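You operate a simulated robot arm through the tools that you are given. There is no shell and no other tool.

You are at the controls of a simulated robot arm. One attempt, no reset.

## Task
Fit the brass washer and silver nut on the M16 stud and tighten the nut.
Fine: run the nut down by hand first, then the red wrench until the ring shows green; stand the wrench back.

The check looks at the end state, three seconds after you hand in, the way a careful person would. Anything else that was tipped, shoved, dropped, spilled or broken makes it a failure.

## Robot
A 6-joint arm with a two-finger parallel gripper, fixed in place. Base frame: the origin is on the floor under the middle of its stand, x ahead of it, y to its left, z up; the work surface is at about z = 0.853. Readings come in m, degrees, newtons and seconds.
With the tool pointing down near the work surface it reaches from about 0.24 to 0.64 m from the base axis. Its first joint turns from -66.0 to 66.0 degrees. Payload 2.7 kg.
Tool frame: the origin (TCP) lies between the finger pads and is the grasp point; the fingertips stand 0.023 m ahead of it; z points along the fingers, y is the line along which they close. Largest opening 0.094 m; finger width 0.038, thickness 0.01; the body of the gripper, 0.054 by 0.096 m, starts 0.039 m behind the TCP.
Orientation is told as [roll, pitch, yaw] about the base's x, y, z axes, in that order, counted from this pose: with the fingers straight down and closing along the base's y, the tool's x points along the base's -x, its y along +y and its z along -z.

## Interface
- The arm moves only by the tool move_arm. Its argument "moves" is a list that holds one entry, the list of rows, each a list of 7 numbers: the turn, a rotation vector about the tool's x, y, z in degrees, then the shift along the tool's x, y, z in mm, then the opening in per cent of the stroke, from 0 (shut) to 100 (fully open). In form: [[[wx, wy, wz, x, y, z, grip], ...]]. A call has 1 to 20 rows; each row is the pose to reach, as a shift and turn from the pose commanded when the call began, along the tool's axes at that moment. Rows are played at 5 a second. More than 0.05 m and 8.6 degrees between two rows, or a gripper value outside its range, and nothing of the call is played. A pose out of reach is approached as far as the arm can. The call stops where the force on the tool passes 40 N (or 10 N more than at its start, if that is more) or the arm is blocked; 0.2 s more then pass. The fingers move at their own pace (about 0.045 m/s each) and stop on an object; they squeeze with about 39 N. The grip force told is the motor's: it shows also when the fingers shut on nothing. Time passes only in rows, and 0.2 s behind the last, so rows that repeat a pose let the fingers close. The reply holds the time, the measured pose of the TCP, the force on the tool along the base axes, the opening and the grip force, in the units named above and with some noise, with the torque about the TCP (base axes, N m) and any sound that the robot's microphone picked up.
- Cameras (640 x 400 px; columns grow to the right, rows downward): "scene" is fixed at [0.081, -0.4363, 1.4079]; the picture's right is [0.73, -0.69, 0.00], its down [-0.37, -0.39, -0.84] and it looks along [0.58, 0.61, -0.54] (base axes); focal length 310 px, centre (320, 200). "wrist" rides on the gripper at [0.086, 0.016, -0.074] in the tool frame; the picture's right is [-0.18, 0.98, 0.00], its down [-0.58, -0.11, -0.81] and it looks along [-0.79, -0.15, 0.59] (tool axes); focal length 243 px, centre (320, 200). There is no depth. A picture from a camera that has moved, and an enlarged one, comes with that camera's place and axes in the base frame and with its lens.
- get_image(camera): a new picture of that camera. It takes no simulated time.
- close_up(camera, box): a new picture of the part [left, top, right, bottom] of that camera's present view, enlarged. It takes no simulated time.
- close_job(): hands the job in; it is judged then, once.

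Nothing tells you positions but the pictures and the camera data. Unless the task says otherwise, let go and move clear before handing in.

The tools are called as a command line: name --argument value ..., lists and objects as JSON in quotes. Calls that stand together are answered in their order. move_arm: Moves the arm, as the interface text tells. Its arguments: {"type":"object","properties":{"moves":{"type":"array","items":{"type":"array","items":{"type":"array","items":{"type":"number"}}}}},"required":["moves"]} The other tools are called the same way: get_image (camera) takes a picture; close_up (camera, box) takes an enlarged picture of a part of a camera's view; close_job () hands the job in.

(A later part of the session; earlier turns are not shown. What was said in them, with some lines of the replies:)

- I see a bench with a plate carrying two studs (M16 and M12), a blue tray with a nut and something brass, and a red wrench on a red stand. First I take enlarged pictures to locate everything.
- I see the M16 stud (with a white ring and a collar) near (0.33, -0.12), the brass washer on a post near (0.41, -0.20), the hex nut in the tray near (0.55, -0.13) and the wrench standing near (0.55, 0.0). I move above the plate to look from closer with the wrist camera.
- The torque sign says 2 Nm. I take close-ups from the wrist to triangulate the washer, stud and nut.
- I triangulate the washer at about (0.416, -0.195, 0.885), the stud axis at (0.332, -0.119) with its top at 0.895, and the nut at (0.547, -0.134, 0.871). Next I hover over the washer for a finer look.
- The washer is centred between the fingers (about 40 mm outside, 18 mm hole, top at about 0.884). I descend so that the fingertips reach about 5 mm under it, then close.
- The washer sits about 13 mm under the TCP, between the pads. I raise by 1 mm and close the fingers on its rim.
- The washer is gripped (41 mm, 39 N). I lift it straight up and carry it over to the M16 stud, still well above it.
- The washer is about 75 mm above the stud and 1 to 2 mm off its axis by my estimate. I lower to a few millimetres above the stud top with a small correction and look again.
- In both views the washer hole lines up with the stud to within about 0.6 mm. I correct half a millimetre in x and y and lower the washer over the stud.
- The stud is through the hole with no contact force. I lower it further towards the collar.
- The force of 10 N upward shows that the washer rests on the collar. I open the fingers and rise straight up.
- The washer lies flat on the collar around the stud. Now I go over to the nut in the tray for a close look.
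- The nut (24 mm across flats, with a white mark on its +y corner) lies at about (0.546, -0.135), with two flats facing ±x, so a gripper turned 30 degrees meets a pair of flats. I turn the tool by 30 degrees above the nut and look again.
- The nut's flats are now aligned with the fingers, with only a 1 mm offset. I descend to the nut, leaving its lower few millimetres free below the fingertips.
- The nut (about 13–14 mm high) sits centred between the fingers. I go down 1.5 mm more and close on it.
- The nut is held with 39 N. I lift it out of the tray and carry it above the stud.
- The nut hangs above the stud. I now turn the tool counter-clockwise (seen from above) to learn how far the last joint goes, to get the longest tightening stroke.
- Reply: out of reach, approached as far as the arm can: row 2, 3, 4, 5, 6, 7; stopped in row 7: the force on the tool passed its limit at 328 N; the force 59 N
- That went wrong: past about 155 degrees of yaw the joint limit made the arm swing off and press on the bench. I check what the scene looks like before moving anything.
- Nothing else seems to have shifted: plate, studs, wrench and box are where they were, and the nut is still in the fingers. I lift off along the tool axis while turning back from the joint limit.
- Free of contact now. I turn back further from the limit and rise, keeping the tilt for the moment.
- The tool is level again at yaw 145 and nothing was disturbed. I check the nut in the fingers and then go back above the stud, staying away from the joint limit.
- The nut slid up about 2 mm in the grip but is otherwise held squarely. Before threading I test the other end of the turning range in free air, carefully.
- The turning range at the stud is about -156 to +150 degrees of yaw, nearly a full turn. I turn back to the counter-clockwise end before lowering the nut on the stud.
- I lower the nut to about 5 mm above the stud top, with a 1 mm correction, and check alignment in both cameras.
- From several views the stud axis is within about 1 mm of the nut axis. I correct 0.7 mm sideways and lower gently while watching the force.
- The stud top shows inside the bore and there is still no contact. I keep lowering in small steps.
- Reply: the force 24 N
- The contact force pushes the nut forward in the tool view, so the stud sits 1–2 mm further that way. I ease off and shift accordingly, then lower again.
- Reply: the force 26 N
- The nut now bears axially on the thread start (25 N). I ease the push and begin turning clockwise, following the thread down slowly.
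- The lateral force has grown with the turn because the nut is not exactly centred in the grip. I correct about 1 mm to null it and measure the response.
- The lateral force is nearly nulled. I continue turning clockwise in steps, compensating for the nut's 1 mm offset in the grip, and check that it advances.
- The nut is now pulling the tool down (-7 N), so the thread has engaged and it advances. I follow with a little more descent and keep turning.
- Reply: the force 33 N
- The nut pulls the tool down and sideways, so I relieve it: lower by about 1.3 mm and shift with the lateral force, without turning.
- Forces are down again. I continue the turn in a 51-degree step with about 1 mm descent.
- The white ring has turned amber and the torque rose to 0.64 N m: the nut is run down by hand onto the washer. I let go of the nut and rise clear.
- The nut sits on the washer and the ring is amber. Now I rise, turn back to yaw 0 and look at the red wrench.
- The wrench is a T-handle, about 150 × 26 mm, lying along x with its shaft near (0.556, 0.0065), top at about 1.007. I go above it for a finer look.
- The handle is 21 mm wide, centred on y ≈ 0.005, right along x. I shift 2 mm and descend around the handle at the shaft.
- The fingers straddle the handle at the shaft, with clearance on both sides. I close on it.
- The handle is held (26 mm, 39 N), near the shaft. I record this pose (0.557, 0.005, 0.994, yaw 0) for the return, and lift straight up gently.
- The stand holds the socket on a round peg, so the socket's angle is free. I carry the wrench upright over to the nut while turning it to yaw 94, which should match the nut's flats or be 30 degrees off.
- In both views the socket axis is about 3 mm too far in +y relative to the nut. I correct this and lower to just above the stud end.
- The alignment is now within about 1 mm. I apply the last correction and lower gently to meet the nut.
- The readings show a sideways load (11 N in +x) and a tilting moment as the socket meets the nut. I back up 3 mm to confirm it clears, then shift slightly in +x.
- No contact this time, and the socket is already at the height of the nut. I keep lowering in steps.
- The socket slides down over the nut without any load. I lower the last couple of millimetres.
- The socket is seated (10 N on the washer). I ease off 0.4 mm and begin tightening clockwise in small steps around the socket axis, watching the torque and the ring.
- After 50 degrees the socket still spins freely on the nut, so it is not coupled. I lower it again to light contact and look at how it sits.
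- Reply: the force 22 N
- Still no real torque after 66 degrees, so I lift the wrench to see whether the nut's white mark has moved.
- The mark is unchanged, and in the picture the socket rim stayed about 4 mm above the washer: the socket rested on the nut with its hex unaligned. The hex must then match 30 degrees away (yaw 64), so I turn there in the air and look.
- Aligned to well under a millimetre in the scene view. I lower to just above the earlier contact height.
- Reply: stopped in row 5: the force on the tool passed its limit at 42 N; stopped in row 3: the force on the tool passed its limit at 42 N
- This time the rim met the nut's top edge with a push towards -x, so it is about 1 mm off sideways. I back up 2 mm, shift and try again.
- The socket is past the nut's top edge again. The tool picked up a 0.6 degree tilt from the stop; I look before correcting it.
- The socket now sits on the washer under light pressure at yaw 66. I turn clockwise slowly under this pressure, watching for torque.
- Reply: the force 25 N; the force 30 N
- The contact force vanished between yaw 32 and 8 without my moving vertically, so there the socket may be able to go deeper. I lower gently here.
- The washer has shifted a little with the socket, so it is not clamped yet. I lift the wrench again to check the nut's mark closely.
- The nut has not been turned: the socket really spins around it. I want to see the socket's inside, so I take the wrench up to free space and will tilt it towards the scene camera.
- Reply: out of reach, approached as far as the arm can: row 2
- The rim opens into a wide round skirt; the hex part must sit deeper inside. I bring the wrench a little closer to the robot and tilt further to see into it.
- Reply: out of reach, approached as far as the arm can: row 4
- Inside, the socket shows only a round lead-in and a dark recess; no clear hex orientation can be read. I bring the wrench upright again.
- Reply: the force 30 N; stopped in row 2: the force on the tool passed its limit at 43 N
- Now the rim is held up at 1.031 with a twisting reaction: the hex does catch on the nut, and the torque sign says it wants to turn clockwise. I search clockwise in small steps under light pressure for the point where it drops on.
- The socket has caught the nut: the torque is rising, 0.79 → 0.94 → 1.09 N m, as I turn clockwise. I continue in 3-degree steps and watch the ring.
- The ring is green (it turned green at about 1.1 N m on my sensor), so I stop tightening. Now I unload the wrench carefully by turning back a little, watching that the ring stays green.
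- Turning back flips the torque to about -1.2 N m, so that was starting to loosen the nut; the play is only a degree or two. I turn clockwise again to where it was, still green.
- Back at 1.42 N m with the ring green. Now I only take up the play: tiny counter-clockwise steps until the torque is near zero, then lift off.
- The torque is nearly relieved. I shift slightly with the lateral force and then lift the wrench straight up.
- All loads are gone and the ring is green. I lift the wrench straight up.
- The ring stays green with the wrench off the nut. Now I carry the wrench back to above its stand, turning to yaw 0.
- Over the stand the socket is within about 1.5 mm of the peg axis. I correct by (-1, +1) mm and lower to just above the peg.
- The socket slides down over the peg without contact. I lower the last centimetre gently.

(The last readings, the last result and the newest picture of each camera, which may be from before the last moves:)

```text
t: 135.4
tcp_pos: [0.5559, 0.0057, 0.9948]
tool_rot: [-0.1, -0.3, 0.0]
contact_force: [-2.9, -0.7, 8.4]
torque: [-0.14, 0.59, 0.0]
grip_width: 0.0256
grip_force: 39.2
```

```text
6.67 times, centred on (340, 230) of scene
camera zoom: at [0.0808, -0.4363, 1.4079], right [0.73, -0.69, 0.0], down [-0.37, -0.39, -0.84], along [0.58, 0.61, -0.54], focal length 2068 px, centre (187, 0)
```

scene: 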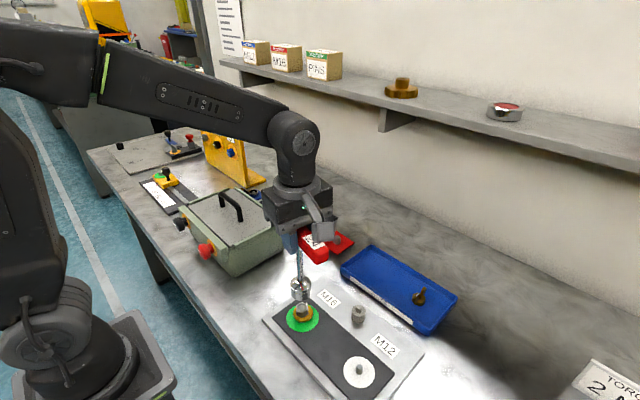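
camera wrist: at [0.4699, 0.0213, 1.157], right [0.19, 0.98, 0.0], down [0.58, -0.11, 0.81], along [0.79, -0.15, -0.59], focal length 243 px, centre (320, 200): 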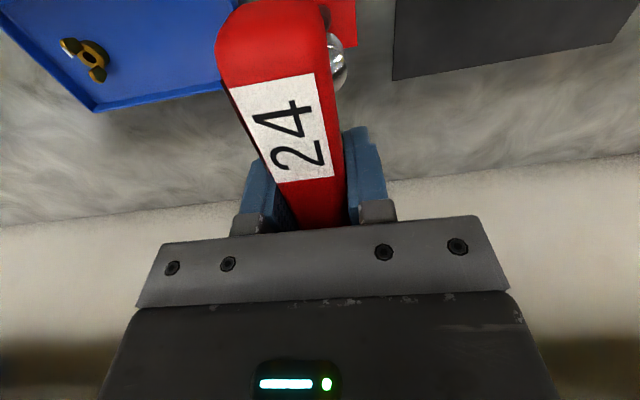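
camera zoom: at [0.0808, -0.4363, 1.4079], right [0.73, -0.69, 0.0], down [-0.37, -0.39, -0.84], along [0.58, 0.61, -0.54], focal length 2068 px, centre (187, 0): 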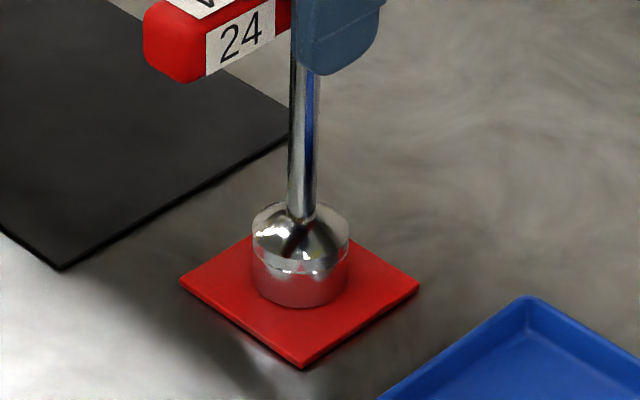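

The wrench rests on its plate. I ease the pressure off and open the fingers.

move_arm --moves '[[[0, 0, 0, 0, 0, -0.6, 8], [0, 0, 0, 0, 0, -0.6, 8], [0, 0, 0, 0, 0, -0.6, 20], [0, 0, 0, 0, 0, -0.6, 32], [0, 0, 0, 0, 0, -0.6, 45], [0, 0, 0, 0, 0, -0.6, 58], [0, 0, 0, 0, 0, -0.6, 65], [0, 0, 0, 0, 0, -0.6, 65]]]'

close_up --camera "scene" --box '[300, 160, 390, 260]'

get_image --camera "wrist"

```text
t: 137.2
tcp_pos: [0.555, 0.007, 0.9953]
tool_rot: [-0.1, -0.2, 0.0]
contact_force: [0.5, -0.2, 0.3]
torque: [-0.03, -0.01, 0.01]
grip_width: 0.061
grip_force: 0.0
```

```text
4.00 times, centred on (345, 210) of scene
camera zoom: at [0.081, -0.4363, 1.4079], right [0.73, -0.69, 0.0], down [-0.37, -0.39, -0.84], along [0.58, 0.61, -0.54], focal length 1241 px, centre (220, 160)
```

zoom: 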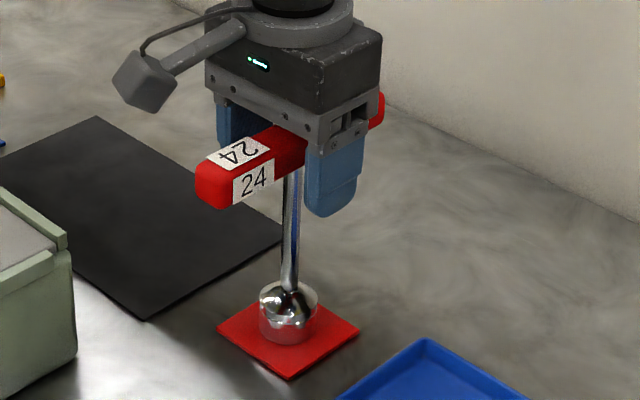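

```text
taken
camera wrist: at [0.4684, 0.0228, 1.0703], right [0.18, 0.98, 0.0], down [0.58, -0.11, 0.81], along [0.79, -0.15, -0.59], focal length 243 px, centre (320, 200)
```

wrist: 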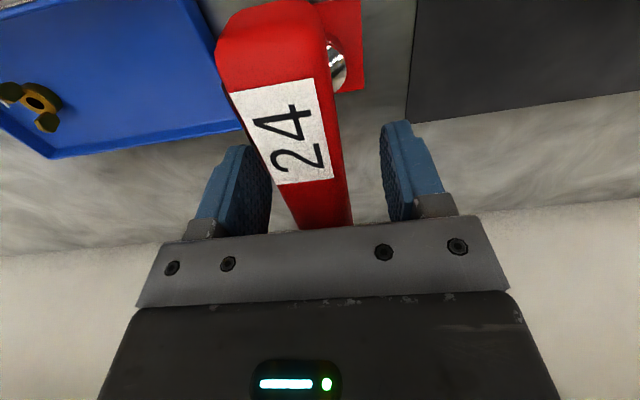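

The wrench stands on its own. I rise straight up and clear.

move_arm --moves '[[[0, 0, 0, 0, -1, -10, 68], [0, 0, 0, 0, -1, -25, 70], [0, 0, 0, 0, -1, -50, 70], [0, 0, 0, 0, -1, -80, 70], [0, 0, 0, 0, -1, -120, 70], [0, 0, 0, 40, -1, -150, 70], [0, 0, 0, 80, -1, -180, 70], [0, 0, 0, 120, 30, -200, 70]]]'

get_image --camera "scene"

close_up --camera "scene" --box '[240, 250, 460, 400]'

close_up --camera "scene" --box '[300, 160, 390, 260]'

close_up --camera "scene" --box '[280, 290, 330, 330]'

```text
refused: row 8 steps farther than a row can; nothing moved
```

```text
taken
```

scene: 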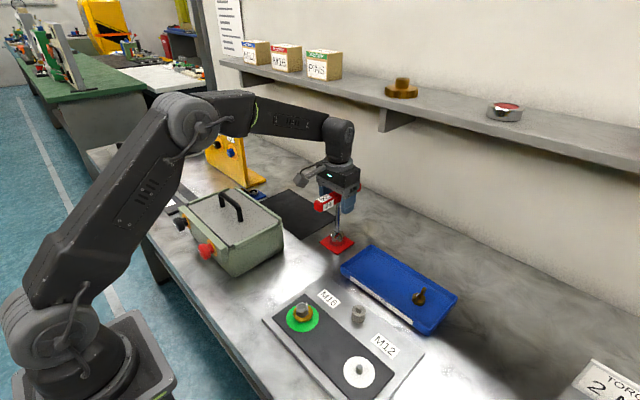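

```text
2.67 times, centred on (350, 325) of scene
camera zoom: at [0.081, -0.4363, 1.4079], right [0.73, -0.69, 0.0], down [-0.37, -0.39, -0.84], along [0.58, 0.61, -0.54], focal length 827 px, centre (240, -133)
```

zoom: 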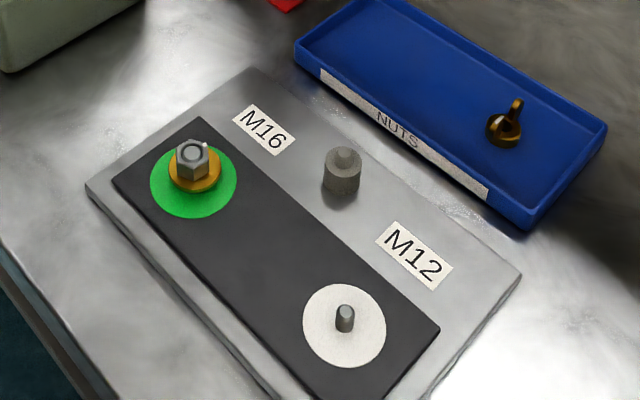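

```text
4.00 times, centred on (345, 210) of scene
camera zoom: at [0.081, -0.4363, 1.4079], right [0.73, -0.69, 0.0], down [-0.37, -0.39, -0.84], along [0.58, 0.61, -0.54], focal length 1241 px, centre (220, 160)
```

zoom: 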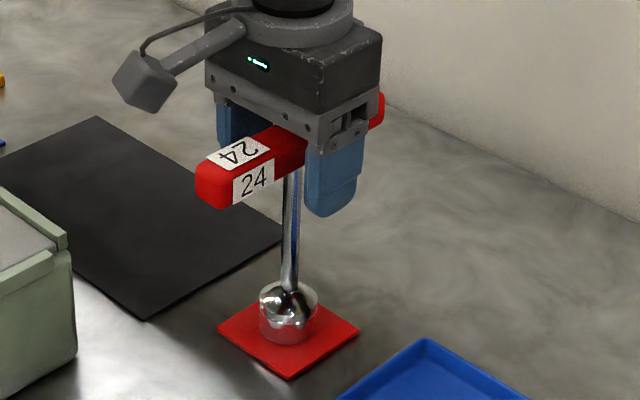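

```text
10.00 times, centred on (305, 310) of scene
camera zoom: at [0.081, -0.4363, 1.4079], right [0.73, -0.69, 0.0], down [-0.37, -0.39, -0.84], along [0.58, 0.61, -0.54], focal length 3103 px, centre (470, -900)
```

zoom: 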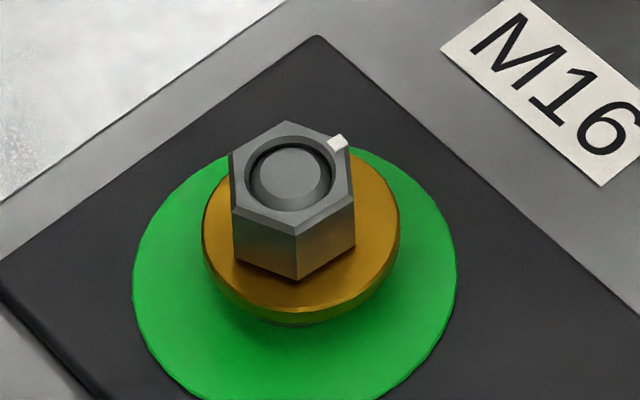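

The last call was refused for one step being too long, so nothing moved; the ring is green and nut and washer are seated. I rise again with smaller steps.

move_arm --moves '[[[0, 0, 0, 0, -1, -10, 68], [0, 0, 0, 0, -1, -25, 70], [0, 0, 0, 0, -1, -50, 70], [0, 0, 0, 0, -1, -80, 70], [0, 0, 0, 0, -1, -115, 70], [0, 0, 0, 25, -1, -145, 70], [0, 0, 0, 55, 5, -175, 70], [0, 0, 0, 90, 15, -195, 70], [0, 0, 0, 125, 30, -210, 70]]]'

get_image --camera "scene"

close_up --camera "scene" --box '[300, 160, 390, 260]'

close_up --camera "scene" --box '[280, 290, 330, 330]'

get_image --camera "wrist"

```text
t: 139.2
tcp_pos: [0.4298, 0.0373, 1.2046]
tool_rot: [-0.1, -0.2, 0.0]
contact_force: [0.3, 0.0, -0.1]
torque: [0.02, -0.02, 0.0]
grip_width: 0.0658
grip_force: 0.1
```

```text
taken
```

scene: 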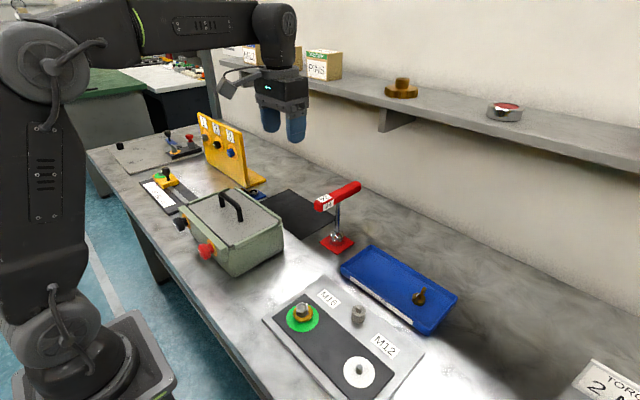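

```text
4.00 times, centred on (345, 210) of scene
camera zoom: at [0.081, -0.4363, 1.4079], right [0.73, -0.69, 0.0], down [-0.37, -0.39, -0.84], along [0.58, 0.61, -0.54], focal length 1241 px, centre (220, 160)
```

zoom: 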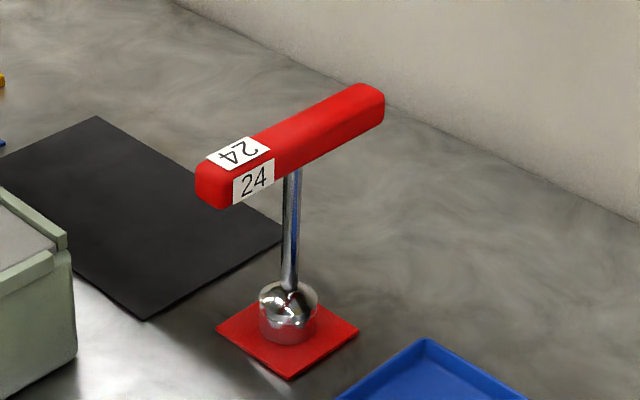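

```text
10.00 times, centred on (305, 310) of scene
camera zoom: at [0.081, -0.4363, 1.4079], right [0.73, -0.69, 0.0], down [-0.37, -0.39, -0.84], along [0.58, 0.61, -0.54], focal length 3103 px, centre (470, -900)
```

zoom: 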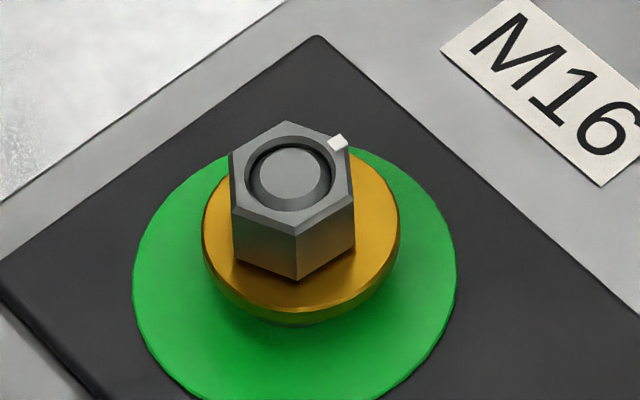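

```text
taken
camera wrist: at [0.3424, 0.0535, 1.2791], right [0.18, 0.98, 0.0], down [0.58, -0.11, 0.81], along [0.79, -0.15, -0.59], focal length 243 px, centre (320, 200)
```

wrist: 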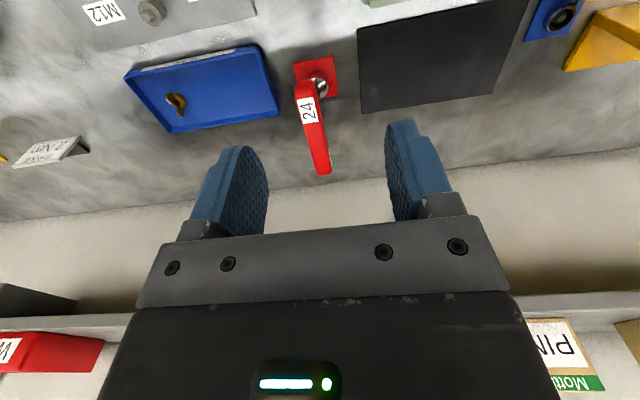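

The wrench stands upright on its peg, the ring is green, and the nut and washer sit on the M16 stud. I check the other items once more against the first pictures.

close_up --camera "scene" --box '[90, 100, 300, 280]'

close_up --camera "scene" --box '[240, 270, 440, 400]'

```text
2.22 times, centred on (195, 190) of scene
camera zoom: at [0.081, -0.4363, 1.4079], right [0.73, -0.69, 0.0], down [-0.37, -0.39, -0.84], along [0.58, 0.61, -0.54], focal length 690 px, centre (598, 222)
```

zoom: 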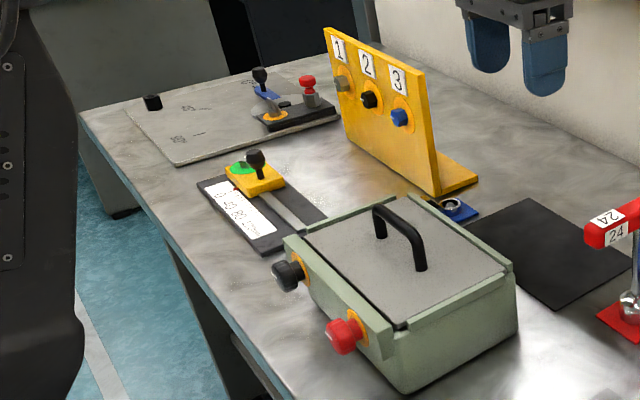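

```text
3.08 times, centred on (340, 335) of scene
camera zoom: at [0.081, -0.4363, 1.4079], right [0.73, -0.69, 0.0], down [-0.37, -0.39, -0.84], along [0.58, 0.61, -0.54], focal length 955 px, centre (258, -215)
```

zoom: 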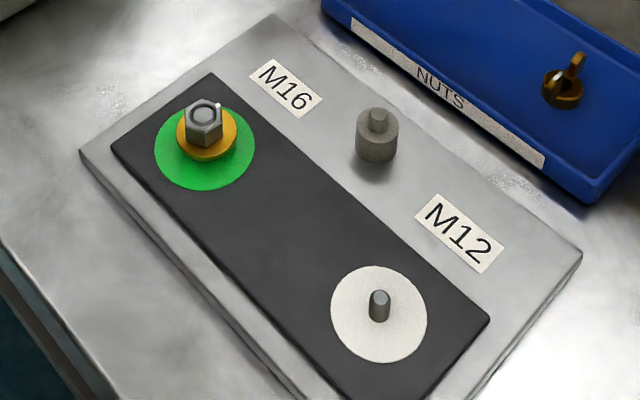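

Everything else sits where it was in the first pictures: box, board, tray, wing nut and plate. The washer and nut are on the M16 stud with the ring green, the wrench stands on its stand, and the gripper is open and clear, so I hand in.

close_job

```text
The job is handed in.
```

The brass washer and silver nut are on the M16 stud, the nut is tightened, and the ring shows green. The red wrench is standing back on its stand, the gripper is open and clear, and I have handed the job in.

- **Torque:** the sign on the bench says 2 Nm, but the highest steady reading on my sensor was 1.42 Nm. The ring was already green at about 1.1 Nm, so I stopped on the ring, as you asked. It stayed green after the wrench came off.
- **Hard contact on the bench:** while I was checking how far the gripper could turn, the arm went past its joint limit. It pressed the nut, still held in the gripper, onto the bench with about 330 N. The nut slid about 2 mm in the grip and nothing else moved.
- **Backed-off turn:** I turned the wrench back about 6 degrees to unload it, and this started to loosen the nut. I turned it clockwise again to the same angle and torque before lifting the wrench away.

In the last pictures the box, board, tray, wing nut and plate are where they were at the start.
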